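You operate a simulated robot arm through the tools that you are given. There is no shell and no other tool. Be economical: measure what you need, move in short steps, check, and stop when the job is done.

The job below is to be done with a simulated two-armed robot. You get a single attempt, and the scene is never put back.

Task
Take the rag from the deck before the grooved roller and lay it out flat on the deck behind the grooved roller.

Only the result counts: the job must be done as asked and must still hold three seconds after the hand-in. Knocking over, shifting, dropping, spilling or breaking anything else fails it.

Robot
Two 7-joint arms with two-finger parallel grippers on one trunk, on a base that drives. Base frame: it is fixed to the floor where the robot stands at the start and does not move with it; the origin is under the middle of the robot, x ahead of it, y to its left, z up. Units: mm, rad, N and s.
The left shoulder is at the start at [70, 133, 1176], the right one opposite. Places, roughly: deck behind the grooved roller [500, -700, 900]. Payload 1.57 kg a hand.
The TCP of each hand is the grasp point between the finger pads, 30 mm short of the fingertips. In the tool frame z runs along the fingers and y along their closing line. The gripper opens to 80 mm. The fingers are 17 mm wide and 12 mm thick; the gripper's body (40 by 82 mm) begins 80 mm behind the TCP.
Orientation is that of the tool frame in the base frame, as a unit quaternion [w, x, y, z]. With the fingers straight down and closing along the base's y, the tool's x points along the base's -x, its y along +y and its z along -z.

Tools
- The arms move only by the tool step_arm. It takes "left_moves", "right_moves" or both (then of equal length, played together; a hand with none holds still); each is a list of rows, each a list of 3 entries, a list of its own where there are three numbers: the shift along the tool's x, y, z in units of 50 mm (1.0 is 50 mm), then the turn, a rotation vector about the tool's x, y, z in units of 6 degrees (1.0 is 6 degrees), then the gripper command, from -1 (fully open) to 1 (shut), values between in proportion. In form: [[[tx, ty, tz], [rx, ry, rz], grip], ...]. A call has 1 to 12 rows; each row shifts and turns the commanded pose from where the row before left it, along the tool's axes as they then stand. A call with a number of a shift or a turn outside -1 to 1 is refused whole. Rows are played at 5 a second. More than 50 mm and 0.15 rad between two rows, or a gripper value outside its range, and nothing of the call is played. A pose out of reach is approached as far as the arm can. The call stops where the force on the tool passes 40 N (or 10 N more than at its start, if that is more) or the arm is blocked; 0.2 s more then pass. Each finger travels about 153 mm/s and halts on what it meets, pressing with about 40 N; the grip force reading is that of the motor and also rises with nothing between the fingers. The clock runs only during rows and for 0.2 s after the last one: add rows that do not move to give the fingers time. The reply holds the time, the measured pose of the TCP, the force on the tool along the base axes, the opening and the grip force, in the units named above and with some noise.
- Cameras (640 x 400 px; columns grow to the right, rows downward): "scene" is now at [120.8, -39.9, 1387.6]; the picture's right is [-0.50, -0.86, 0.00], its down [-0.63, 0.36, -0.69] and it looks along [0.59, -0.35, -0.73] (base axes); focal length 214 px, centre (320, 200). "left" rides on the left gripper at [72, 7, -122] in its tool frame; the picture's right is [-0.09, 1.00, 0.00], its down [-0.84, -0.08, -0.54] and it looks along [-0.54, -0.05, 0.84] (tool axes); focal length 238 px, centre (320, 200). "right" rides on the right gripper at [72, -7, -122] in its tool frame; the picture's right is [0.09, 1.00, 0.00], its down [-0.84, 0.08, -0.54] and it looks along [-0.54, 0.05, 0.84] (tool axes); focal length 238 px, centre (320, 200). There is no depth. A picture from a camera that has moved, and an enlarged one, comes with that camera's place and axes in the base frame and with its lens.
- snapshot(camera): a new picture of that camera. It takes no simulated time.
- slide_trunk(by): slides the trunk up (or, below 0, down) by that many mm; the arms and the scene camera ride with it, the base frame stays. It gives what a move gives, with no picture.
- drive_base(legs): drives the robot by 1 to 6 legs, each [ahead, left, turn to the left] in mm, mm and rad, along the robot's own axes; the way and the turn of a leg run together, so that a leg with both is an arc; at most 1500 mm and 3.142 rad a leg. The arms and the cameras ride along, it lands a little off, and it stops where it bumps. It gives what a move gives.
- head_to(pan, tilt): turns the head with the scene camera to pan (to the left, within 1.501 rad either way) and tilt (down, from -0.506 to 1.204), counted from straight ahead of the robot. It gives what a move gives.
- inspect(camera, box): a new picture of the part [left, top, right, bottom] of that camera's present view, enlarged. It takes no simulated time.
- close_job(): hands the job in; it is judged then, once.

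Go step by step. Nothing tells you exact positions but the pictures and the camera data: compare them with the known pose of the tool, close in by small moves and look again before you grip or let go. The budget is 120 turns and 108 pictures, counting those below and the enlarged ones. Unless the task says otherwise, let go and move clear before handing in, and close with one line.

The tools are called as a command line: name --argument value ..., lists and objects as JSON in quotes. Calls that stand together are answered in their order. step_arm: Moves the arms, as the interface text tells. Its arguments: {"type":"object","properties":{"left_moves":{"type":"array"},"right_moves":{"type":"array"}},"required":[]} The other tools are called the same way: slide_trunk (by) slides the trunk up or down; drive_base (legs) drives the base; head_to (pan, tilt) turns the head that bears the scene camera; snapshot (camera) takes a picture; inspect (camera, box) takes an enlarged picture of a part of a camera's view; close_job () hands the job in.

At the start:

```text
clock: 0.0
left_eef_pos: [387.7, -38.1, 1216.2]
left_tcp_rot: [0.001, 0.0, 1.0, 0.0]
left_ft_force: [-0.6, 0.9, -0.1]
left_gripper_width: 79.8
left_grasp_force: 0.1
right_eef_pos: [233.0, -347.4, 1251.1]
right_tcp_rot: [0.0, 0.0, 1.0, 0.0]
right_ft_force: [0.0, 0.5, -0.3]
right_gripper_width: 80.2
right_grasp_force: 0.1
trunk travel left (down, up): [-750.0, 190.0]
robot x, y, heading: [0.1, -1.0, -0.003]
head pan, tilt: [-0.525, 0.812]
```

scene: 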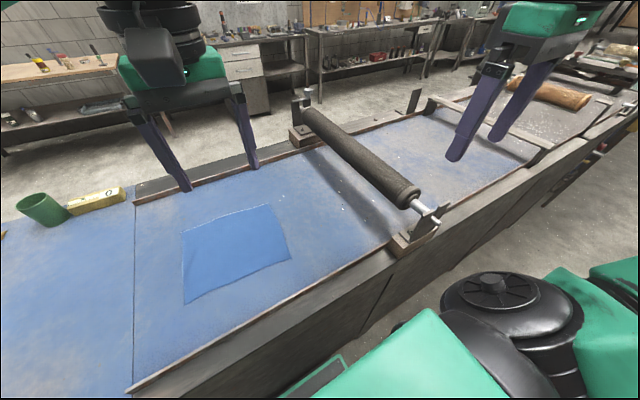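
right: 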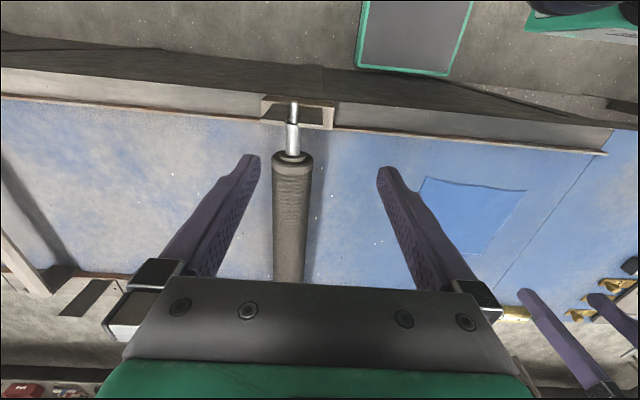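
left: 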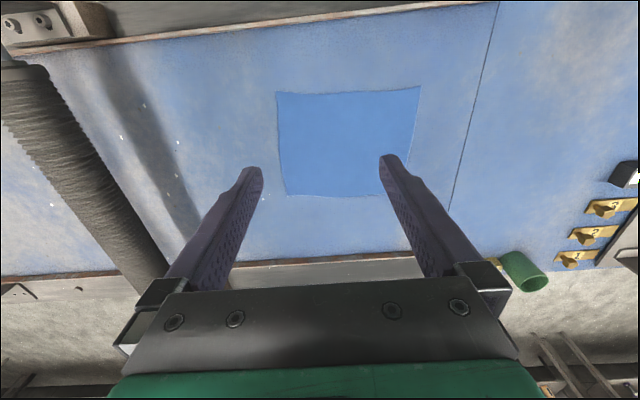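

I see the rag flat on the deck at roughly x 400–620, y −130..130, with the roller along x at y ≈ −480. I'll look at the target side and take a closer look at the rag first.

inspect --camera "scene" --box '[130, 160, 450, 360]'

head_to --pan -1.1 --tilt 0.7

snapshot --camera "scene"

```text
2.00 times, centred on (290, 260) of scene
camera zoom: at [120.8, -39.9, 1387.6], right [-0.5, -0.86, 0.0], down [-0.63, 0.36, -0.69], along [0.59, -0.35, -0.73], focal length 429 px, centre (380, 80)
```

zoom: 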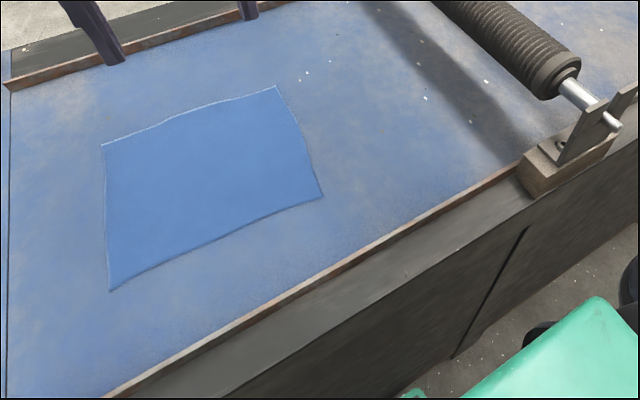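

```text
clock: 1.0
left_eef_pos: [388.2, -38.7, 1218.4]
left_tcp_rot: [0.0, 0.0, 1.0, 0.0]
left_ft_force: [0.3, -0.6, 0.8]
left_gripper_width: 80.0
left_grasp_force: 0.1
right_eef_pos: [231.8, -348.0, 1251.4]
right_tcp_rot: [0.0, -0.001, 1.0, 0.0]
right_ft_force: [0.2, 0.0, -0.3]
right_gripper_width: 80.0
right_grasp_force: 0.1
trunk travel left (down, up): [-750.0, 190.0]
robot x, y, heading: [-0.3, -1.0, -0.002]
head pan, tilt: [-1.1, 0.7]
```

```text
103 pictures are left
camera scene: at [90.2, -75.3, 1396.9], right [-0.89, -0.45, 0.0], down [-0.29, 0.57, -0.76], along [0.35, -0.68, -0.64], focal length 214 px, centre (320, 200)
```

scene: 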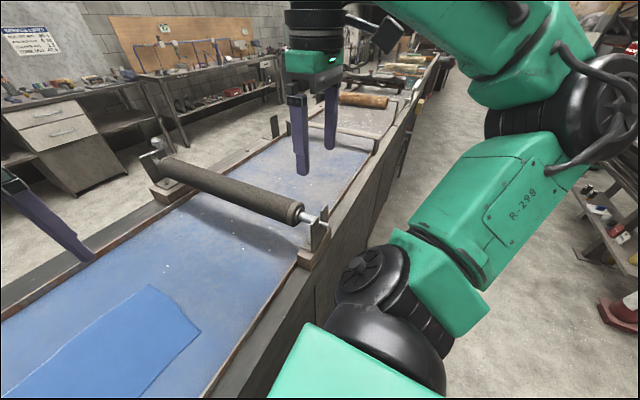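

The roller axis sits around y ≈ −385, z ≈ 1040, and the rag's near corners are at about (390, −117) and (400, 142). I'll bring both hands above the near edge, then look.

step_arm --left_moves '[[[-0.057, 0.51, 0.727], [0, 0, 0], -1], [[-0.057, 0.51, 0.727], [0, 0, 0], -1], [[-0.057, 0.51, 0.727], [0, 0, 0], -1], [[-0.057, 0.51, 0.727], [0, 0, 0], -1], [[-0.057, 0.51, 0.727], [0, 0, 0], -1], [[-0.057, 0.51, 0.727], [0, 0, 0], -1], [[0, 0, 0], [0, 0, 0], -1], [[0, 0, 0], [0, 0, 0], -1], [[0, 0, 0], [0, 0, 0], -1]]' --right_moves '[[[-0.384, 0.562, 0.558], [0, 0, 0], -1], [[-0.384, 0.562, 0.558], [0, 0, 0], -1], [[-0.384, 0.562, 0.558], [0, 0, 0], -1], [[-0.384, 0.562, 0.558], [0, 0, 0], -1], [[-0.384, 0.562, 0.558], [0, 0, 0], -1], [[-0.384, 0.562, 0.558], [0, 0, 0], -1], [[-0.384, 0.562, 0.558], [0, 0, 0], -1], [[-0.384, 0.562, 0.558], [0, 0, 0], -1], [[-0.384, 0.562, 0.558], [0, 0, 0], -1]]'

head_to --pan 0 --tilt 0.9

snapshot --camera "scene"

snapshot --camera "left"

snapshot --camera "right"

```text
clock: 3.0
left_eef_pos: [408.4, 114.2, 1000.6]
left_tcp_rot: [-0.001, 0.0, 1.0, 0.0]
left_ft_force: [-0.2, 0.1, -0.4]
left_gripper_width: 80.2
left_grasp_force: 0.0
right_eef_pos: [406.7, -94.1, 998.9]
right_tcp_rot: [0.0, 0.0, 1.0, 0.0]
right_ft_force: [0.5, 0.3, 0.2]
right_gripper_width: 80.0
right_grasp_force: 0.0
trunk travel left (down, up): [-750.0, 190.0]
robot x, y, heading: [-2.0, 0.3, 0.0]
head pan, tilt: [-1.1, 0.7]
```

```text
clock: 4.3
left_eef_pos: [405.5, 113.8, 1001.3]
left_tcp_rot: [0.0, 0.0, 1.0, 0.001]
left_ft_force: [0.4, -0.4, -0.1]
left_gripper_width: 80.1
left_grasp_force: 0.1
right_eef_pos: [404.8, -95.0, 1002.2]
right_tcp_rot: [-0.001, -0.001, 1.0, 0.0]
right_ft_force: [0.3, 0.2, 0.5]
right_gripper_width: 79.8
right_grasp_force: 0.1
trunk travel left (down, up): [-750.0, 190.0]
robot x, y, heading: [1.5, 0.7, 0.001]
head pan, tilt: [0.0, 0.901]
```

```text
102 pictures are left
camera scene: at [127.0, 0.3, 1380.7], right [0.0, -1.0, 0.0], down [-0.78, 0.0, -0.62], along [0.62, 0.0, -0.78], focal length 214 px, centre (320, 200)
```

scene: 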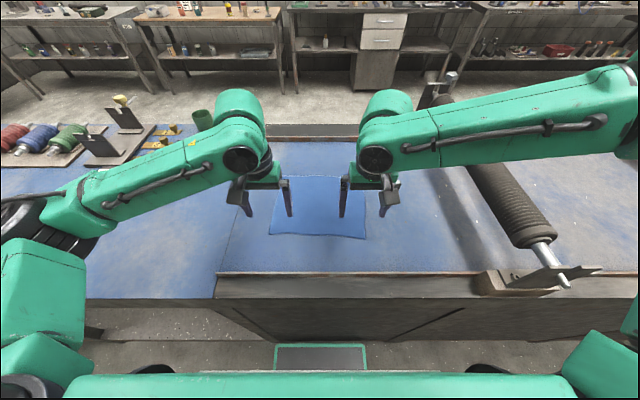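

```text
101 pictures are left
camera left: at [333.7, 120.9, 1124.2], right [0.09, 1.0, 0.0], down [0.84, -0.08, 0.54], along [0.54, -0.05, -0.84], focal length 238 px, centre (320, 200)
```

left: 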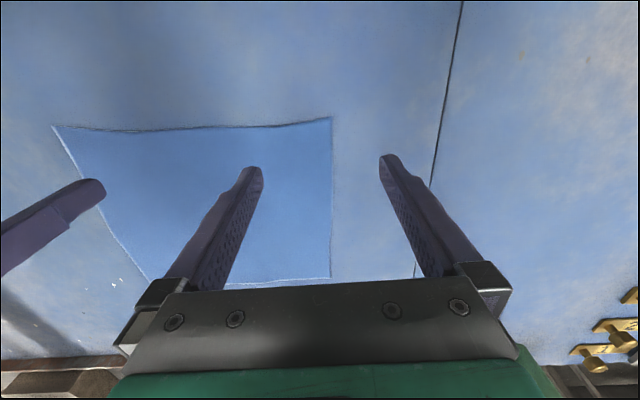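

```text
100 pictures are left
camera right: at [332.7, -102.7, 1122.5], right [-0.09, 1.0, 0.0], down [0.84, 0.08, 0.54], along [0.54, 0.05, -0.84], focal length 238 px, centre (320, 200)
```

right: 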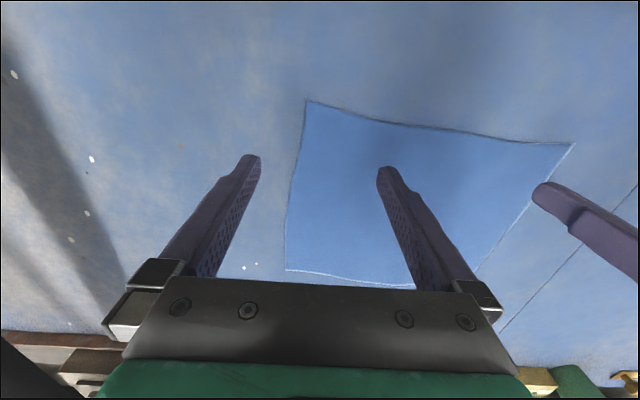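

Triangulating both wrist pictures puts the rag's surface at about z ≈ 918, with near corners at about (387, 128) and (369, −108). I'll go down to just above it with half-open fingers and look again.

step_arm --left_moves '[[[0.08, -0.22, 0.45], [0, 0, 0], 0], [[0.08, -0.22, 0.37], [0, 0, 0], 0], [[0, 0, 0], [0, 0, 0], 0]]' --right_moves '[[[0.19, 0.21, 0.45], [0, 0, 0], 0], [[0.19, 0.21, 0.37], [0, 0, 0], 0], [[0, 0, 0], [0, 0, 0], 0]]'

snapshot --camera "left"

snapshot --camera "right"

```text
clock: 5.1
left_eef_pos: [397.9, 92.7, 959.1]
left_tcp_rot: [0.0, 0.0, 1.0, -0.001]
left_ft_force: [0.1, -0.6, 0.5]
left_gripper_width: 40.0
left_grasp_force: 0.1
right_eef_pos: [386.4, -73.4, 960.2]
right_tcp_rot: [0.001, -0.001, 1.0, 0.0]
right_ft_force: [-0.2, 0.7, -0.7]
right_gripper_width: 40.0
right_grasp_force: 0.1
trunk travel left (down, up): [-750.0, 190.0]
robot x, y, heading: [0.5, -2.5, 0.004]
head pan, tilt: [0.0, 0.901]
```

```text
99 pictures are left
camera left: at [325.2, 100.0, 1081.9], right [0.09, 1.0, 0.0], down [0.84, -0.08, 0.54], along [0.54, -0.05, -0.84], focal length 238 px, centre (320, 200)
```

left: 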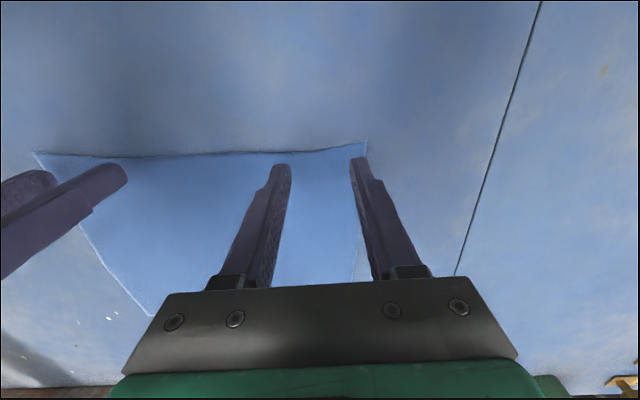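

```text
98 pictures are left
camera right: at [313.8, -80.8, 1081.4], right [-0.09, 1.0, 0.0], down [0.84, 0.08, 0.54], along [0.54, 0.05, -0.84], focal length 238 px, centre (320, 200)
```

right: 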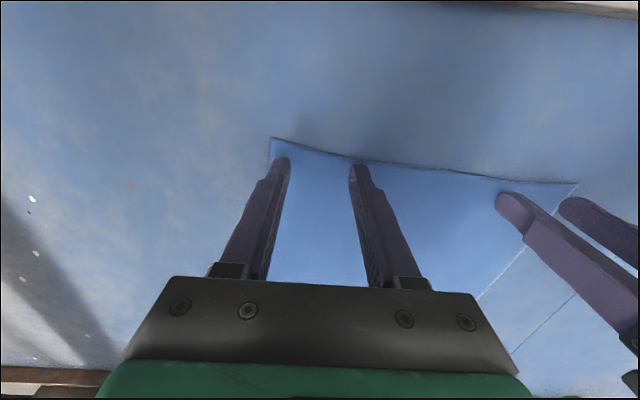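

The corners triangulate to (385, 127) and (368, −110) at z ≈ 920, so fingertips are about 10 mm above the rag. I'll ease down to contact.

step_arm --left_moves '[[[0, 0, 0.08], [0, 0, 0], 0], [[0, 0, 0.06], [0, 0, 0], 0], [[0, 0, 0.04], [0, 0, 0], 0], [[0, 0, 0], [0, 0, 0], 0]]' --right_moves '[[[0, 0, 0.08], [0, 0, 0], 0], [[0, 0, 0.06], [0, 0, 0], 0], [[0, 0, 0.04], [0, 0, 0], 0], [[0, 0, 0], [0, 0, 0], 0]]'

```text
clock: 6.1
left_eef_pos: [396.8, 92.5, 952.2]
left_tcp_rot: [0.002, -0.001, 1.0, -0.001]
left_ft_force: [5.2, 0.9, 18.8]
left_gripper_width: 39.9
left_grasp_force: 0.1
right_eef_pos: [384.7, -74.1, 951.6]
right_tcp_rot: [0.002, -0.001, 1.0, 0.0]
right_ft_force: [1.7, 1.2, 6.5]
right_gripper_width: 40.0
right_grasp_force: 0.0
trunk travel left (down, up): [-750.0, 190.0]
robot x, y, heading: [-0.9, -1.9, 0.003]
head pan, tilt: [0.0, 0.901]
```

Both hands touch (left ~19 N, right ~6.5 N), so the rag surface is at about z ≈ 921. I'll press the right a touch more and close slowly.

step_arm --left_moves '[[[0, 0, 0], [0, 0, 0], 0.25], [[0, 0, 0], [0, 0, 0], 0.5], [[0, 0, 0], [0, 0, 0], 0.75], [[0, 0, 0], [0, 0, 0], 1], [[0, 0, 0], [0, 0, 0], 1], [[0, 0, 0], [0, 0, 0], 1]]' --right_moves '[[[0, 0, 0.03], [0, 0, 0], 0.25], [[0, 0, 0], [0, 0, 0], 0.5], [[0, 0, 0], [0, 0, 0], 0.75], [[0, 0, 0], [0, 0, 0], 1], [[0, 0, 0], [0, 0, 0], 1], [[0, 0, 0], [0, 0, 0], 1]]'

snapshot --camera "left"

snapshot --camera "right"

```text
clock: 7.5
left_eef_pos: [393.5, 93.2, 951.2]
left_tcp_rot: [0.003, 0.0, 1.0, 0.0]
left_ft_force: [1.1, -3.0, 16.8]
left_gripper_width: 2.8
left_grasp_force: 23.6
right_eef_pos: [383.4, -74.5, 951.4]
right_tcp_rot: [0.004, -0.001, 1.0, 0.001]
right_ft_force: [3.5, 1.9, 27.5]
right_gripper_width: 0.0
right_grasp_force: 21.0
trunk travel left (down, up): [-750.0, 190.0]
robot x, y, heading: [-0.9, -1.2, -0.001]
head pan, tilt: [0.0, 0.901]
```

```text
97 pictures are left
camera left: at [320.8, 99.6, 1074.2], right [0.09, 1.0, 0.0], down [0.83, -0.08, 0.55], along [0.54, -0.05, -0.84], focal length 238 px, centre (320, 200)
```

left: 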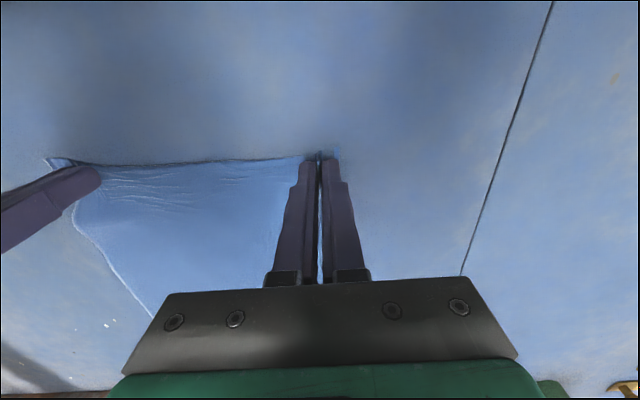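

```text
96 pictures are left
camera right: at [310.1, -81.2, 1072.3], right [-0.09, 1.0, 0.0], down [0.83, 0.08, 0.55], along [0.55, 0.05, -0.84], focal length 238 px, centre (320, 200)
```

right: 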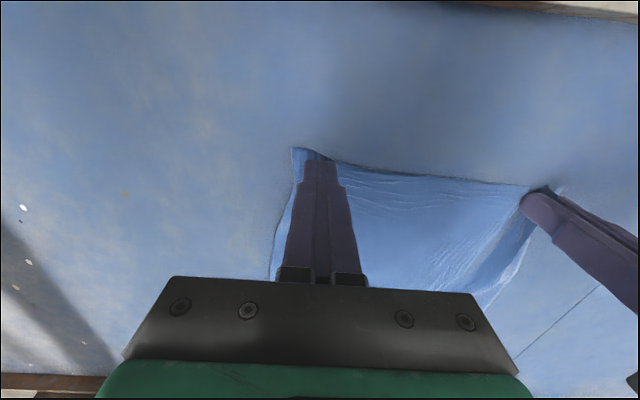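

The left grips cloth (2.8 mm), the right reads 0.0 so it is doubtful. I'll lift both a little and look.

step_arm --left_moves '[[[0, 0, -0.3], [0, 0, 0], 1], [[0, 0, -0.3], [0, 0, 0], 1], [[0, 0, 0], [0, 0, 0], 1]]' --right_moves '[[[0, 0, -0.3], [0, 0, 0], 1], [[0, 0, -0.3], [0, 0, 0], 1], [[0, 0, 0], [0, 0, 0], 1]]'

snapshot --camera "left"

snapshot --camera "right"

inspect --camera "scene" --box '[220, 150, 420, 275]'

```text
clock: 8.3
left_eef_pos: [398.1, 92.7, 979.1]
left_tcp_rot: [-0.001, 0.0, 1.0, 0.001]
left_ft_force: [-0.1, -0.2, -0.1]
left_gripper_width: 2.5
left_grasp_force: 24.3
right_eef_pos: [385.9, -74.0, 979.2]
right_tcp_rot: [0.0, -0.001, 1.0, -0.001]
right_ft_force: [0.3, -0.5, 0.4]
right_gripper_width: 0.0
right_grasp_force: 21.2
trunk travel left (down, up): [-750.0, 190.0]
robot x, y, heading: [-1.4, -0.6, 0.002]
head pan, tilt: [0.0, 0.901]
```

```text
95 pictures are left
camera left: at [325.7, 99.3, 1101.7], right [0.09, 1.0, 0.0], down [0.84, -0.08, 0.54], along [0.54, -0.05, -0.84], focal length 238 px, centre (320, 200)
```

left: 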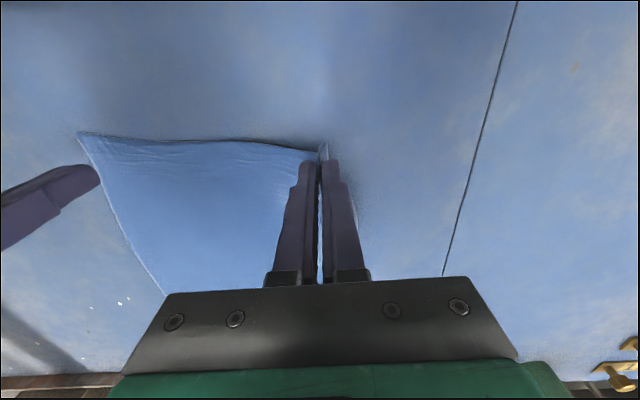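

```text
94 pictures are left
camera right: at [313.9, -81.0, 1100.2], right [-0.09, 1.0, 0.0], down [0.84, 0.08, 0.54], along [0.54, 0.05, -0.84], focal length 238 px, centre (320, 200)
```

right: 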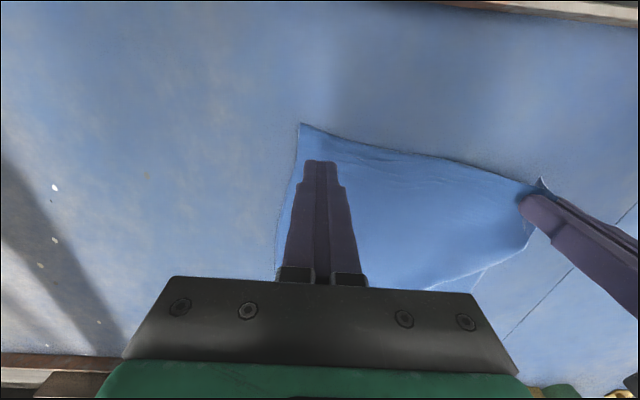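

```text
3.20 times, centred on (320, 212) of scene
camera zoom: at [128.0, 0.5, 1380.5], right [0.0, -1.0, 0.0], down [-0.78, 0.0, -0.62], along [0.62, 0.0, -0.78], focal length 686 px, centre (320, 160)
```

zoom: 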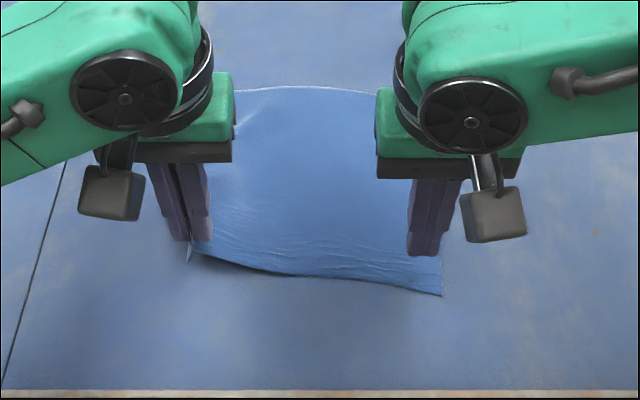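

The left holds its corner; the right missed. The right corner is now near (363, −91); I'll lower the left to slacken, reopen the right slightly inboard, and retry with a firmer press.

step_arm --left_moves '[[[0, 0, 0.2], [0, 0, 0], 1], [[0, 0, 0.2], [0, 0, 0], 1], [[0, 0, 0], [0, 0, 0], 1], [[0, 0, 0], [0, 0, 0], 1]]' --right_moves '[[[0, 0, 0], [0, 0, 0], 0], [[0.16, 0.32, 0.1], [0, 0, 0], 0], [[0, 0, 0.28], [0, 0, 0], 0], [[0, 0, 0], [0, 0, 0], 0]]'

snapshot --camera "right"

```text
clock: 9.3
left_eef_pos: [396.6, 94.2, 959.3]
left_tcp_rot: [-0.001, 0.001, 1.0, 0.001]
left_ft_force: [-0.4, 0.1, -0.2]
left_gripper_width: 2.2
left_grasp_force: 24.1
right_eef_pos: [375.5, -56.9, 959.6]
right_tcp_rot: [0.0, -0.001, 1.0, 0.0]
right_ft_force: [0.6, 0.0, -0.2]
right_gripper_width: 40.0
right_grasp_force: 0.0
trunk travel left (down, up): [-750.0, 190.0]
robot x, y, heading: [-1.4, 2.2, -0.004]
head pan, tilt: [0.0, 0.901]
```

```text
92 pictures are left
camera right: at [305.1, -64.4, 1081.3], right [-0.09, 1.0, 0.0], down [0.84, 0.08, 0.54], along [0.54, 0.05, -0.84], focal length 238 px, centre (320, 200)
```

right: 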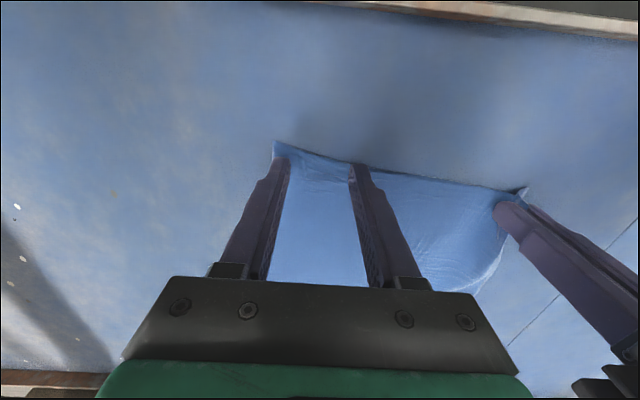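

The right fingers straddle the corner well, but the inner one barely catches the edge. I'll shift 6 mm inward and press.

step_arm --right_moves '[[[-0.14, 0, 0.08], [0, 0, 0], 0], [[0, 0, 0.08], [0, 0, 0], 0], [[0, 0, 0.05], [0, 0, 0], 0], [[0, 0, 0], [0, 0, 0], 0]]'

```text
clock: 10.3
left_eef_pos: [395.7, 93.3, 959.5]
left_tcp_rot: [0.0, 0.0, 1.0, 0.0]
left_ft_force: [-1.0, 0.4, -0.1]
left_gripper_width: 2.4
left_grasp_force: 23.6
right_eef_pos: [383.3, -57.3, 952.2]
right_tcp_rot: [0.004, -0.001, 1.0, 0.001]
right_ft_force: [3.5, -1.4, 21.5]
right_gripper_width: 39.9
right_grasp_force: 0.0
trunk travel left (down, up): [-750.0, 190.0]
robot x, y, heading: [1.1, 5.9, 0.0]
head pan, tilt: [0.0, 0.901]
```

step_arm --right_moves '[[[0, 0, 0], [0, 0, 0], 0.2], [[0, 0, 0], [0, 0, 0], 0.4], [[0, 0, 0], [0, 0, 0], 0.6], [[0, 0, 0], [0, 0, 0], 0.8], [[0, 0, 0], [0, 0, 0], 1], [[0, 0, 0], [0, 0, 0], 1], [[0, 0, 0], [0, 0, 0], 1]]'

snapshot --camera "right"

```text
clock: 11.9
left_eef_pos: [393.4, 92.6, 960.4]
left_tcp_rot: [0.003, 0.0, 1.0, 0.001]
left_ft_force: [-0.4, -8.1, -0.6]
left_gripper_width: 2.5
left_grasp_force: 23.7
right_eef_pos: [382.3, -57.8, 951.5]
right_tcp_rot: [0.002, -0.001, 1.0, 0.001]
right_ft_force: [2.5, 5.3, 32.8]
right_gripper_width: 2.4
right_grasp_force: 24.1
trunk travel left (down, up): [-750.0, 190.0]
robot x, y, heading: [2.3, 0.5, -0.001]
head pan, tilt: [0.0, 0.901]
```

```text
91 pictures are left
camera right: at [309.6, -65.3, 1072.4], right [-0.09, 1.0, 0.0], down [0.83, 0.08, 0.55], along [0.54, 0.05, -0.84], focal length 238 px, centre (320, 200)
```

right: 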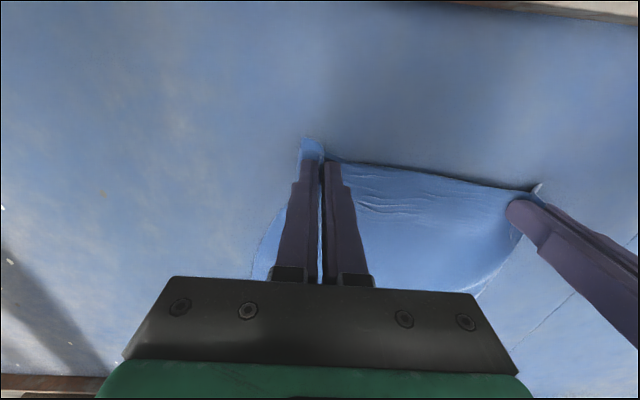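

The right now holds cloth (2.4 mm). Lifting both and checking.

step_arm --left_moves '[[[0, 0, -0.6], [0, 0, 0], 1], [[0, 0, -0.6], [0, 0, 0], 1], [[0, 0, -0.7], [0, 0, 0], 1], [[0, 0, -0.7], [0, 0, 0], 1], [[0, 0, 0], [0, 0, 0], 1]]' --right_moves '[[[0, 0, -0.7], [0, 0, 0], 1], [[0, 0, -0.7], [0, 0, 0], 1], [[0, 0, -0.7], [0, 0, 0], 1], [[0, 0, -0.7], [0, 0, 0], 1], [[0, 0, 0], [0, 0, 0], 1]]'

snapshot --camera "scene"

snapshot --camera "right"

```text
clock: 13.1
left_eef_pos: [397.1, 94.1, 1088.8]
left_tcp_rot: [0.0, 0.0, 1.0, 0.0]
left_ft_force: [-1.0, -10.8, 0.0]
left_gripper_width: 2.5
left_grasp_force: 24.0
right_eef_pos: [385.1, -58.0, 1089.0]
right_tcp_rot: [0.0, -0.001, 1.0, 0.001]
right_ft_force: [1.6, 11.8, -0.1]
right_gripper_width: 2.3
right_grasp_force: 23.9
trunk travel left (down, up): [-750.0, 190.0]
robot x, y, heading: [-1.4, -0.3, 0.002]
head pan, tilt: [0.0, 0.901]
```

```text
90 pictures are left
camera scene: at [127.3, 0.5, 1380.7], right [0.0, -1.0, 0.0], down [-0.78, 0.0, -0.62], along [0.62, 0.0, -0.78], focal length 214 px, centre (320, 200)
```

scene: 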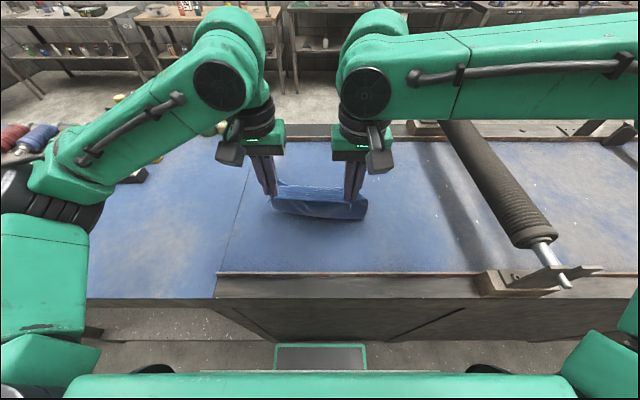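

```text
89 pictures are left
camera right: at [313.2, -65.4, 1210.0], right [-0.09, 1.0, 0.0], down [0.84, 0.08, 0.54], along [0.54, 0.05, -0.84], focal length 238 px, centre (320, 200)
```

right: 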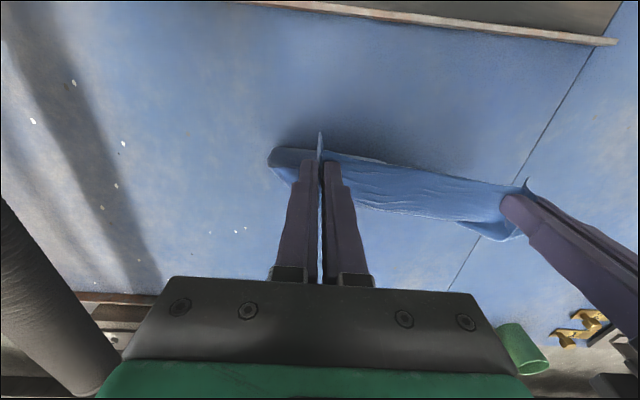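

Both corners are held, with some lateral tension. I'll relax by a few mm each, lift to clear, and look.

step_arm --left_moves '[[[0, -0.08, -0.8], [0, 0, 0], 1], [[0, 0, -0.8], [0, 0, 0], 1], [[0, 0, -0.8], [0, 0, 0], 1], [[0, 0, -0.8], [0, 0, 0], 1], [[0, 0, 0], [0, 0, 0], 1]]' --right_moves '[[[0, 0.08, -0.8], [0, 0, 0], 1], [[0, 0, -0.8], [0, 0, 0], 1], [[0, 0, -0.8], [0, 0, 0], 1], [[0, 0, -0.8], [0, 0, 0], 1], [[0, 0, 0], [0, 0, 0], 1]]'

snapshot --camera "scene"

snapshot --camera "right"

```text
clock: 14.1
left_eef_pos: [393.4, 81.9, 1237.8]
left_tcp_rot: [0.0, 0.007, 1.0, -0.009]
left_ft_force: [-3.5, -23.1, -0.1]
left_gripper_width: 2.6
left_grasp_force: 24.3
right_eef_pos: [373.5, -72.8, 1233.9]
right_tcp_rot: [0.003, -0.003, 1.0, 0.012]
right_ft_force: [2.2, 22.6, 1.2]
right_gripper_width: 2.6
right_grasp_force: 23.9
right hand out of reach, approached as far as the arm can: row 2, 3, 4
trunk travel left (down, up): [-750.0, 190.0]
robot x, y, heading: [1.9, 2.1, 0.002]
head pan, tilt: [0.0, 0.901]
stopped in row 4 (left hand): the force on the tool passed its limit (the readings are from after the stop); the commanded pose is now the measured one
```

```text
88 pictures are left
camera scene: at [124.3, -0.8, 1380.9], right [0.0, -1.0, 0.0], down [-0.78, 0.0, -0.62], along [0.62, 0.0, -0.78], focal length 214 px, centre (320, 200)
```

scene: 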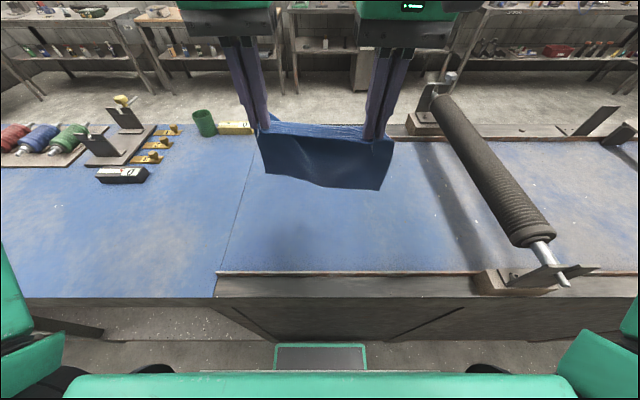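

```text
87 pictures are left
camera right: at [300.9, -84.2, 1354.7], right [-0.1, 0.99, 0.02], down [0.83, 0.07, 0.55], along [0.55, 0.08, -0.83], focal length 238 px, centre (320, 200)
```

right: 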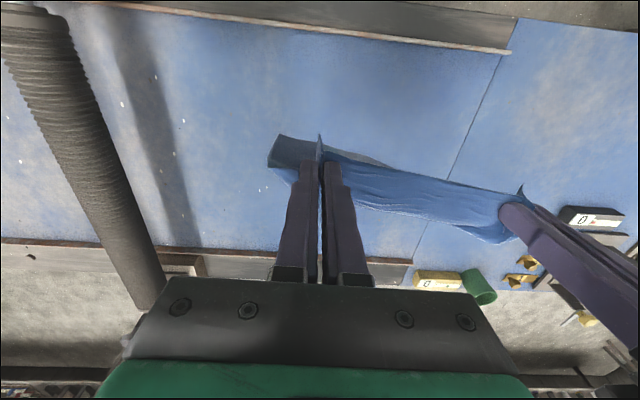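

Near the centreline and this high the right arm hits its reach limit and the rag gets pulled tight. I'll lower and ease the left inward, then use the trunk for height.

step_arm --left_moves '[[[0, -0.1, 0.5], [0, 0, 0], 1], [[0, -0.1, 0.5], [0, 0, 0], 1], [[0, 0, 0], [0, 0, 0], 1]]' --right_moves '[[[0, 0, 0.5], [0, 0, 0], 1], [[0, 0, 0.5], [0, 0, 0], 1], [[0, 0, 0], [0, 0, 0], 1]]'

slide_trunk --by 150

snapshot --camera "scene"

```text
clock: 14.9
left_eef_pos: [397.7, 76.2, 1187.9]
left_tcp_rot: [-0.002, 0.004, 1.0, -0.005]
left_ft_force: [-1.2, -6.0, 0.3]
left_gripper_width: 2.4
left_grasp_force: 23.5
right_eef_pos: [377.3, -74.5, 1182.5]
right_tcp_rot: [0.002, -0.003, 1.0, 0.01]
right_ft_force: [0.9, 7.2, 0.8]
right_gripper_width: 2.5
right_grasp_force: 24.4
trunk travel left (down, up): [-750.0, 190.0]
robot x, y, heading: [2.9, -1.4, 0.002]
head pan, tilt: [0.0, 0.901]
```

```text
clock: 16.6
left_eef_pos: [395.9, 75.8, 1337.2]
left_tcp_rot: [-0.001, 0.004, 1.0, -0.006]
left_ft_force: [-0.2, -2.3, 0.6]
left_gripper_width: 2.4
left_grasp_force: 24.2
right_eef_pos: [376.2, -73.4, 1333.8]
right_tcp_rot: [0.002, -0.002, 1.0, 0.008]
right_ft_force: [0.8, 3.0, -0.6]
right_gripper_width: 2.5
right_grasp_force: 23.4
trunk travel left (down, up): [-900.0, 40.0]
robot x, y, heading: [4.3, 2.2, 0.001]
head pan, tilt: [0.0, 0.901]
```

```text
86 pictures are left
camera scene: at [127.3, 0.4, 1530.7], right [0.0, -1.0, 0.0], down [-0.78, 0.0, -0.62], along [0.62, 0.0, -0.78], focal length 214 px, centre (320, 200)
```

scene: 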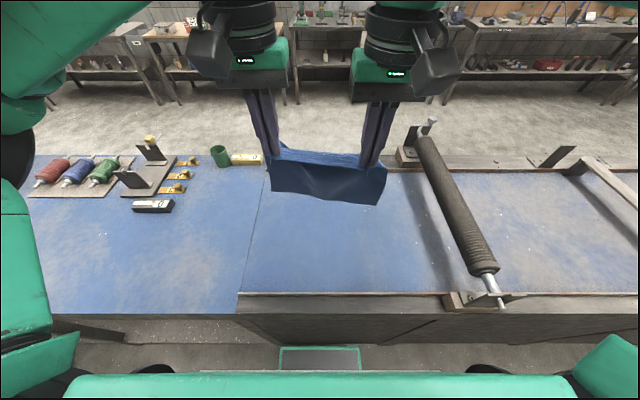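

The rag hangs cleanly at both corners with its bottom well above the deck. I'll drive back, then right around the roller's end, and look at the target deck.

drive_base --legs '[[-300, 0, 0], [0, -700, 0]]'

snapshot --camera "scene"

```text
clock: 22.1
left_eef_pos: [94.0, -619.7, 1338.0]
left_tcp_rot: [0.0, 0.003, 1.0, -0.007]
left_ft_force: [-0.3, -2.9, -0.4]
left_gripper_width: 2.7
left_grasp_force: 24.8
right_eef_pos: [73.0, -769.6, 1332.2]
right_tcp_rot: [0.002, -0.003, 1.0, 0.008]
right_ft_force: [0.2, 3.3, -0.8]
right_gripper_width: 2.7
right_grasp_force: 23.4
trunk travel left (down, up): [-900.0, 40.0]
robot x, y, heading: [-301.2, -698.8, 0.003]
head pan, tilt: [0.0, 0.901]
```

```text
85 pictures are left
camera scene: at [-175.2, -696.0, 1530.7], right [0.0, -1.0, 0.0], down [-0.78, 0.0, -0.62], along [0.62, 0.0, -0.78], focal length 214 px, centre (320, 200)
```

scene: 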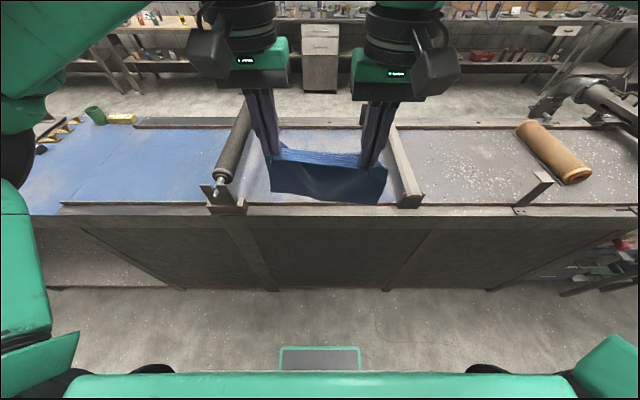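

The target deck lies between the roller (y ≈ −385) and the crossbar (y ≈ −1040), clear around y = −700. I'll drive forward with the rag high and reach the hands ahead.

drive_base --legs '[[300, 0, 0]]'

slide_trunk --by -120

step_arm --left_moves '[[[-0.6, 0, 0], [0, 0, 0], 1], [[-0.6, 0, 0], [0, 0, 0], 1], [[-0.6, 0, 0], [0, 0, 0], 1], [[-0.6, 0, 0], [0, 0, 0], 1], [[0, 0, 0], [0, 0, 0], 1]]' --right_moves '[[[-0.65, 0, 0], [0, 0, 0], 1], [[-0.65, 0, 0], [0, 0, 0], 1], [[-0.65, 0, 0], [0, 0, 0], 1], [[-0.65, 0, 0], [0, 0, 0], 1], [[0, 0, 0], [0, 0, 0], 1]]'

snapshot --camera "scene"

```text
clock: 24.2
left_eef_pos: [390.2, -621.3, 1338.9]
left_tcp_rot: [0.002, 0.003, 1.0, -0.006]
left_ft_force: [-1.7, -2.1, 0.3]
left_gripper_width: 2.6
left_grasp_force: 23.9
right_eef_pos: [369.2, -771.9, 1333.6]
right_tcp_rot: [0.004, -0.002, 1.0, 0.009]
right_ft_force: [0.1, 2.3, 0.7]
right_gripper_width: 2.6
right_grasp_force: 23.7
trunk travel left (down, up): [-900.0, 40.0]
robot x, y, heading: [-1.8, -697.1, 0.0]
head pan, tilt: [0.0, 0.901]
```

```text
clock: 25.7
left_eef_pos: [392.5, -621.4, 1218.5]
left_tcp_rot: [-0.001, 0.004, 1.0, -0.006]
left_ft_force: [-1.0, -2.2, -0.5]
left_gripper_width: 2.5
left_grasp_force: 24.0
right_eef_pos: [373.1, -770.8, 1212.9]
right_tcp_rot: [0.002, -0.003, 1.0, 0.008]
right_ft_force: [0.7, 1.9, 0.2]
right_gripper_width: 2.5
right_grasp_force: 23.5
trunk travel left (down, up): [-780.0, 160.0]
robot x, y, heading: [-3.4, -696.5, -0.0]
head pan, tilt: [0.0, 0.901]
```

```text
clock: 26.6
left_eef_pos: [484.3, -633.5, 1217.0]
left_tcp_rot: [-0.002, 0.014, 1.0, -0.014]
left_ft_force: [-7.9, -17.7, 0.0]
left_gripper_width: 2.8
left_grasp_force: 24.6
right_eef_pos: [427.8, -779.4, 1213.2]
right_tcp_rot: [0.007, -0.005, 1.0, 0.018]
right_ft_force: [7.7, 17.5, 0.7]
right_gripper_width: 2.4
right_grasp_force: 23.9
right hand out of reach, approached as far as the arm can: row 2, 3, 4
trunk travel left (down, up): [-780.0, 160.0]
robot x, y, heading: [-0.9, -699.9, 0.002]
head pan, tilt: [0.0, 0.901]
stopped in row 4 (right hand): the force on the tool passed its limit (the readings are from after the stop); the commanded pose is now the measured one
```

```text
84 pictures are left
camera scene: at [124.1, -698.3, 1410.8], right [0.0, -1.0, 0.0], down [-0.78, 0.0, -0.62], along [0.62, 0.0, -0.78], focal length 214 px, centre (320, 200)
```

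scene: 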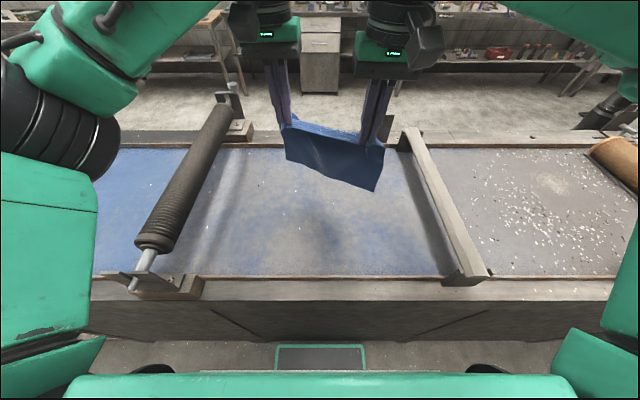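

The right arm runs out of reach this high relative to the shoulder. I'll square the hands, raise the trunk fully, and lower the arms relative to it for more forward reach.

step_arm --left_moves '[[[0.5, 0, 0], [0, 0, 0], 1], [[0.5, 0, 0], [0, 0, 0], 1], [[0, 0, 0], [0, 0, 0], 1]]' --right_moves '[[[0, 0, 0], [0, 0, 0], 1], [[0.1, 0, 0], [0, 0, 0], 1], [[0, 0, 0], [0, 0, 0], 1]]'

slide_trunk --by 158

step_arm --left_moves '[[[0, 0, 0.8], [0, 0, 0], 1], [[0, 0, 0.8], [0, 0, 0], 1], [[0, 0, 0.8], [0, 0, 0], 1], [[0, 0, 0.8], [0, 0, 0], 1], [[0, 0, 0.7], [0, 0, 0], 1], [[0, 0, 0], [0, 0, 0], 1]]' --right_moves '[[[0, 0, 0.8], [0, 0, 0], 1], [[0, 0, 0.8], [0, 0, 0], 1], [[0, 0, 0.8], [0, 0, 0], 1], [[0, 0, 0.8], [0, 0, 0], 1], [[0, 0, 0.7], [0, 0, 0], 1], [[0, 0, 0], [0, 0, 0], 1]]'

```text
clock: 27.4
left_eef_pos: [437.0, -629.0, 1216.8]
left_tcp_rot: [-0.003, 0.011, 1.0, -0.011]
left_ft_force: [-0.4, -5.4, -0.6]
left_gripper_width: 2.6
left_grasp_force: 23.7
right_eef_pos: [425.0, -780.7, 1213.6]
right_tcp_rot: [0.005, -0.005, 1.0, 0.014]
right_ft_force: [-0.3, 4.9, 0.0]
right_gripper_width: 2.3
right_grasp_force: 23.8
trunk travel left (down, up): [-780.0, 160.0]
robot x, y, heading: [-2.4, -699.9, 0.001]
head pan, tilt: [0.0, 0.901]
```

```text
clock: 29.2
left_eef_pos: [437.2, -628.4, 1376.5]
left_tcp_rot: [-0.002, 0.012, 1.0, -0.012]
left_ft_force: [-0.1, -4.3, -0.6]
left_gripper_width: 2.1
left_grasp_force: 23.6
right_eef_pos: [423.5, -780.6, 1369.6]
right_tcp_rot: [0.006, -0.005, 1.0, 0.016]
right_ft_force: [0.6, 2.4, 0.2]
right_gripper_width: 2.7
right_grasp_force: 24.2
trunk travel left (down, up): [-938.0, 2.0]
robot x, y, heading: [-0.8, -702.4, -0.001]
head pan, tilt: [0.0, 0.901]
```

```text
clock: 30.6
left_eef_pos: [437.2, -634.0, 1181.2]
left_tcp_rot: [-0.002, 0.011, 1.0, -0.012]
left_ft_force: [0.5, 0.8, 0.6]
left_gripper_width: 2.4
left_grasp_force: 24.1
right_eef_pos: [424.7, -773.7, 1177.0]
right_tcp_rot: [0.005, -0.004, 1.0, 0.016]
right_ft_force: [-0.3, -0.1, -0.5]
right_gripper_width: 2.3
right_grasp_force: 23.9
trunk travel left (down, up): [-938.0, 2.0]
robot x, y, heading: [-5.7, -700.4, 0.004]
head pan, tilt: [0.0, 0.901]
```

step_arm --left_moves '[[[-0.7, 0.04, 0], [0, 0, 0], 1], [[-0.7, 0.04, 0], [0, 0, 0], 1], [[-0.7, 0, 0], [0, 0, 0], 1], [[0, 0, 0], [0, 0, 0], 1]]' --right_moves '[[[-0.7, -0.04, 0], [0, 0, 0], 1], [[-0.7, -0.04, 0], [0, 0, 0], 1], [[-0.7, 0, 0], [0, 0, 0], 1], [[0, 0, 0], [0, 0, 0], 1]]'

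snapshot --camera "scene"

snapshot --camera "right"

snapshot --camera "left"

```text
clock: 31.4
left_eef_pos: [532.3, -645.7, 1182.1]
left_tcp_rot: [-0.002, 0.024, 0.999, -0.024]
left_ft_force: [-3.9, -18.2, 0.2]
left_gripper_width: 2.6
left_grasp_force: 23.5
right_eef_pos: [495.3, -797.6, 1186.0]
right_tcp_rot: [0.013, -0.008, 0.999, 0.029]
right_ft_force: [4.0, 18.1, -2.1]
right_gripper_width: 2.6
right_grasp_force: 24.2
right hand out of reach, approached as far as the arm can: row 2, 3
trunk travel left (down, up): [-938.0, 2.0]
robot x, y, heading: [-2.5, -703.3, 0.002]
head pan, tilt: [0.0, 0.901]
stopped in row 4 (right hand): the force on the tool passed its limit (the readings are from after the stop); the commanded pose is now the measured one
```

```text
83 pictures are left
camera scene: at [124.5, -699.8, 1568.7], right [0.0, -1.0, 0.0], down [-0.78, 0.0, -0.62], along [0.62, 0.0, -0.78], focal length 214 px, centre (320, 200)
```

scene: 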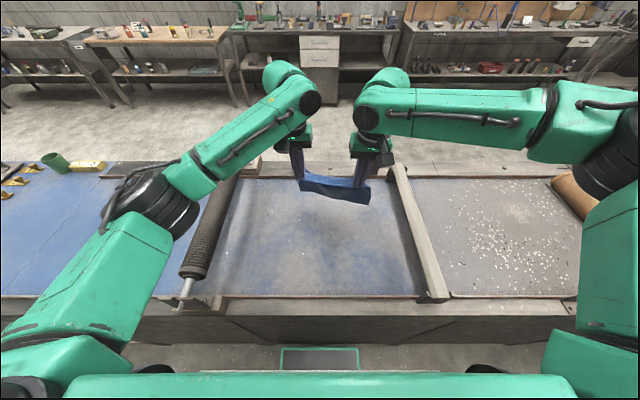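

```text
82 pictures are left
camera right: at [420.2, -814.4, 1305.1], right [-0.11, 0.99, 0.05], down [0.82, 0.06, 0.57], along [0.56, 0.11, -0.82], focal length 238 px, centre (320, 200)
```

right: 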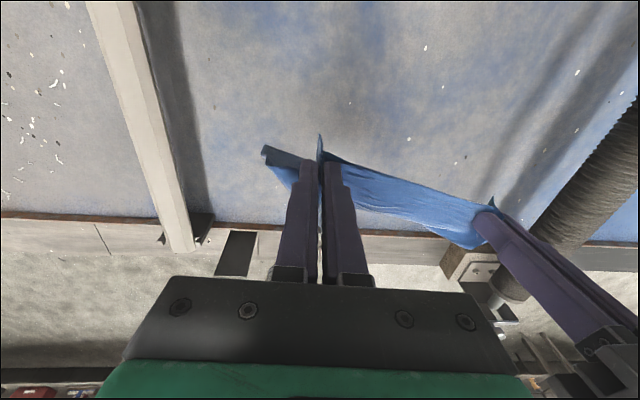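

```text
81 pictures are left
camera left: at [461.1, -629.5, 1305.4], right [0.14, 0.99, -0.05], down [0.84, -0.09, 0.54], along [0.53, -0.12, -0.84], focal length 238 px, centre (320, 200)
```

left: 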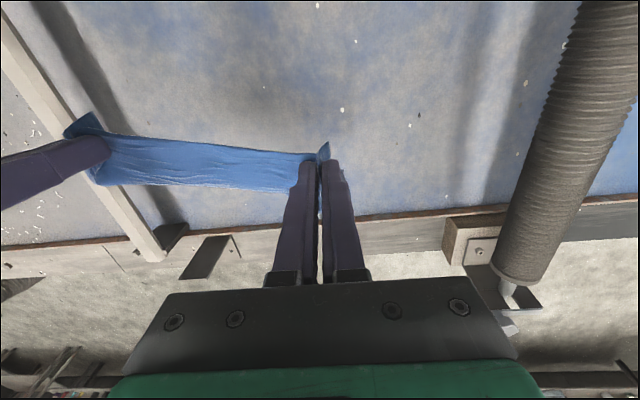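

The right arm can't reach beyond x ≈ 495 here, so I'll lay the rag the other way: free edge touches down near x ≈ 390 and the held edge goes forward and down. First bring the hands back and straighten them.

step_arm --left_moves '[[[0.85, 0, 0], [-0.15, 0, -0.15], 1], [[0.85, 0, 0], [-0.15, 0, -0.15], 1], [[0.85, 0, 0], [-0.16, 0, -0.16], 1], [[0, 0, 0], [0, 0, 0], 1]]' --right_moves '[[[0.69, 0, 0], [0.18, 0.08, 0.05], 1], [[0.69, 0, 0], [0.18, 0.08, 0.05], 1], [[0.69, 0, 0], [0.18, 0.08, 0.05], 1], [[0, 0, 0], [0, 0, 0], 1]]'

slide_trunk --by -50

snapshot --camera "scene"

snapshot --camera "right"

```text
clock: 32.4
left_eef_pos: [406.5, -639.0, 1180.9]
left_tcp_rot: [-0.002, -0.002, 1.0, -0.002]
left_ft_force: [-3.3, -34.5, 1.3]
left_gripper_width: 2.8
left_grasp_force: 24.0
right_eef_pos: [393.0, -796.3, 1185.8]
right_tcp_rot: [0.0, 0.0, 1.0, 0.002]
right_ft_force: [3.3, 35.3, -1.7]
right_gripper_width: 3.0
right_grasp_force: 24.5
trunk travel left (down, up): [-938.0, 2.0]
robot x, y, heading: [-3.7, -697.4, -0.0]
head pan, tilt: [0.0, 0.901]
```

```text
clock: 33.3
left_eef_pos: [405.9, -639.2, 1130.6]
left_tcp_rot: [-0.003, -0.001, 1.0, -0.001]
left_ft_force: [-3.2, -35.5, 0.9]
left_gripper_width: 3.2
left_grasp_force: 23.6
right_eef_pos: [391.7, -796.8, 1136.3]
right_tcp_rot: [0.0, -0.001, 1.0, 0.002]
right_ft_force: [3.3, 35.1, -0.3]
right_gripper_width: 2.9
right_grasp_force: 24.6
trunk travel left (down, up): [-888.0, 52.0]
robot x, y, heading: [-1.3, -696.8, 0.001]
head pan, tilt: [0.0, 0.901]
```

```text
80 pictures are left
camera scene: at [124.4, -697.8, 1518.7], right [0.0, -1.0, 0.0], down [-0.78, 0.0, -0.62], along [0.62, 0.0, -0.78], focal length 214 px, centre (320, 200)
```

scene: 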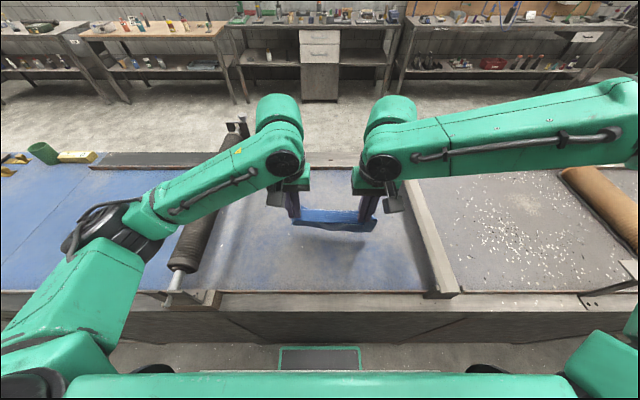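

```text
79 pictures are left
camera right: at [319.5, -805.1, 1257.4], right [-0.09, 1.0, 0.0], down [0.84, 0.08, 0.54], along [0.54, 0.05, -0.84], focal length 238 px, centre (320, 200)
```

right: 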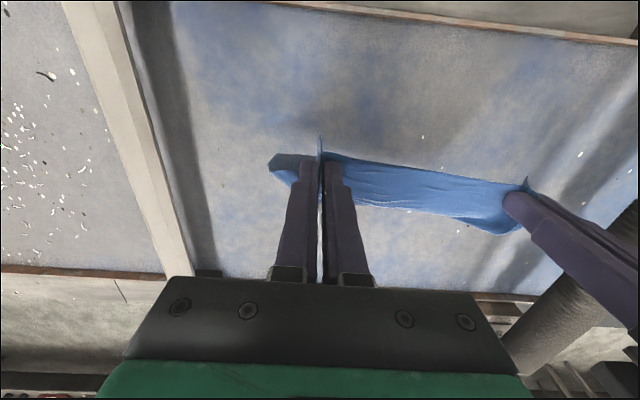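

Tension is high at 157 mm spacing, so I'll ease the hands together and raise the trunk again, which keeps the left elbow well above the roller. Then I'll lower the arms until the free edge nears the deck.

slide_trunk --by 50

step_arm --left_moves '[[[0, -0.12, 0.5], [0, 0, 0], 1], [[0, 0, 0.5], [0, 0, 0], 1], [[0, 0, 0.4], [0, 0, 0], 1], [[0, 0, 0], [0, 0, 0], 1]]' --right_moves '[[[0, 0.12, 0.5], [0, 0, 0], 1], [[0, 0, 0.5], [0, 0, 0], 1], [[-0.2, 0, 0.5], [0, 0, 0], 1], [[0, 0, 0], [0, 0, 0], 1]]'

snapshot --camera "scene"

snapshot --camera "right"

inspect --camera "scene" --box '[240, 150, 440, 275]'

```text
clock: 34.2
left_eef_pos: [405.5, -639.1, 1181.0]
left_tcp_rot: [-0.001, -0.002, 1.0, -0.001]
left_ft_force: [-3.1, -34.8, 1.3]
left_gripper_width: 3.3
left_grasp_force: 23.8
right_eef_pos: [391.5, -796.9, 1186.4]
right_tcp_rot: [0.0, -0.001, 1.0, 0.001]
right_ft_force: [2.9, 35.6, -1.7]
right_gripper_width: 2.8
right_grasp_force: 24.2
trunk travel left (down, up): [-938.0, 2.0]
robot x, y, heading: [-4.1, -698.9, 0.0]
head pan, tilt: [0.0, 0.901]
```

```text
clock: 35.2
left_eef_pos: [403.4, -641.3, 1110.0]
left_tcp_rot: [-0.001, -0.003, 1.0, 0.004]
left_ft_force: [-0.5, -11.4, 0.3]
left_gripper_width: 2.4
left_grasp_force: 24.3
right_eef_pos: [401.5, -793.5, 1109.5]
right_tcp_rot: [-0.002, 0.0, 1.0, -0.003]
right_ft_force: [0.1, 13.0, -0.9]
right_gripper_width: 2.6
right_grasp_force: 23.8
trunk travel left (down, up): [-938.0, 2.0]
robot x, y, heading: [-5.0, -697.9, 0.002]
head pan, tilt: [0.0, 0.901]
```

```text
78 pictures are left
camera scene: at [124.5, -697.6, 1568.7], right [0.0, -1.0, 0.0], down [-0.78, 0.0, -0.62], along [0.62, 0.0, -0.78], focal length 214 px, centre (320, 200)
```

scene: 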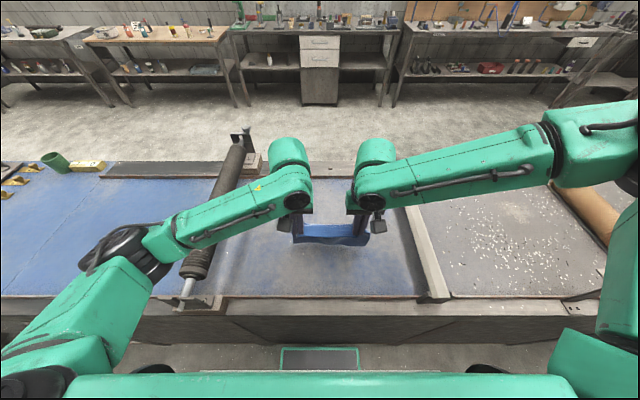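

```text
77 pictures are left
camera right: at [329.8, -801.3, 1231.4], right [-0.09, 1.0, -0.01], down [0.84, 0.08, 0.54], along [0.54, 0.04, -0.84], focal length 238 px, centre (320, 200)
```

right: 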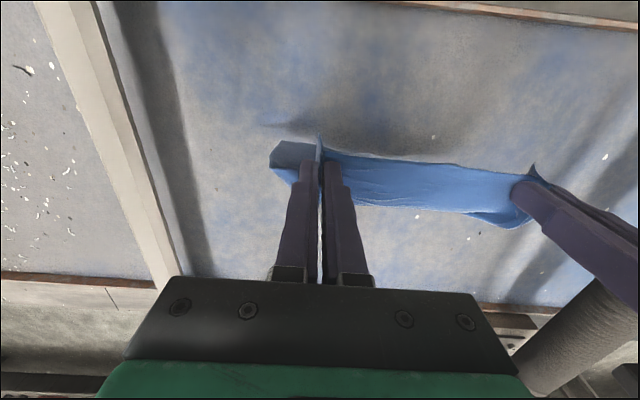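

```text
3.20 times, centred on (340, 212) of scene
camera zoom: at [124.5, -697.6, 1568.7], right [0.0, -1.0, 0.0], down [-0.78, 0.0, -0.62], along [0.62, 0.0, -0.78], focal length 686 px, centre (256, 160)
```

zoom: 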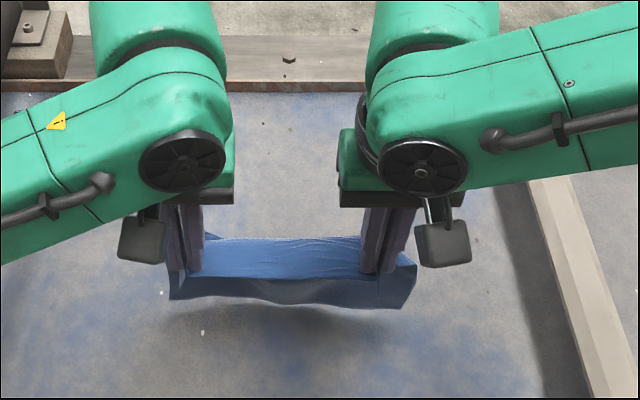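

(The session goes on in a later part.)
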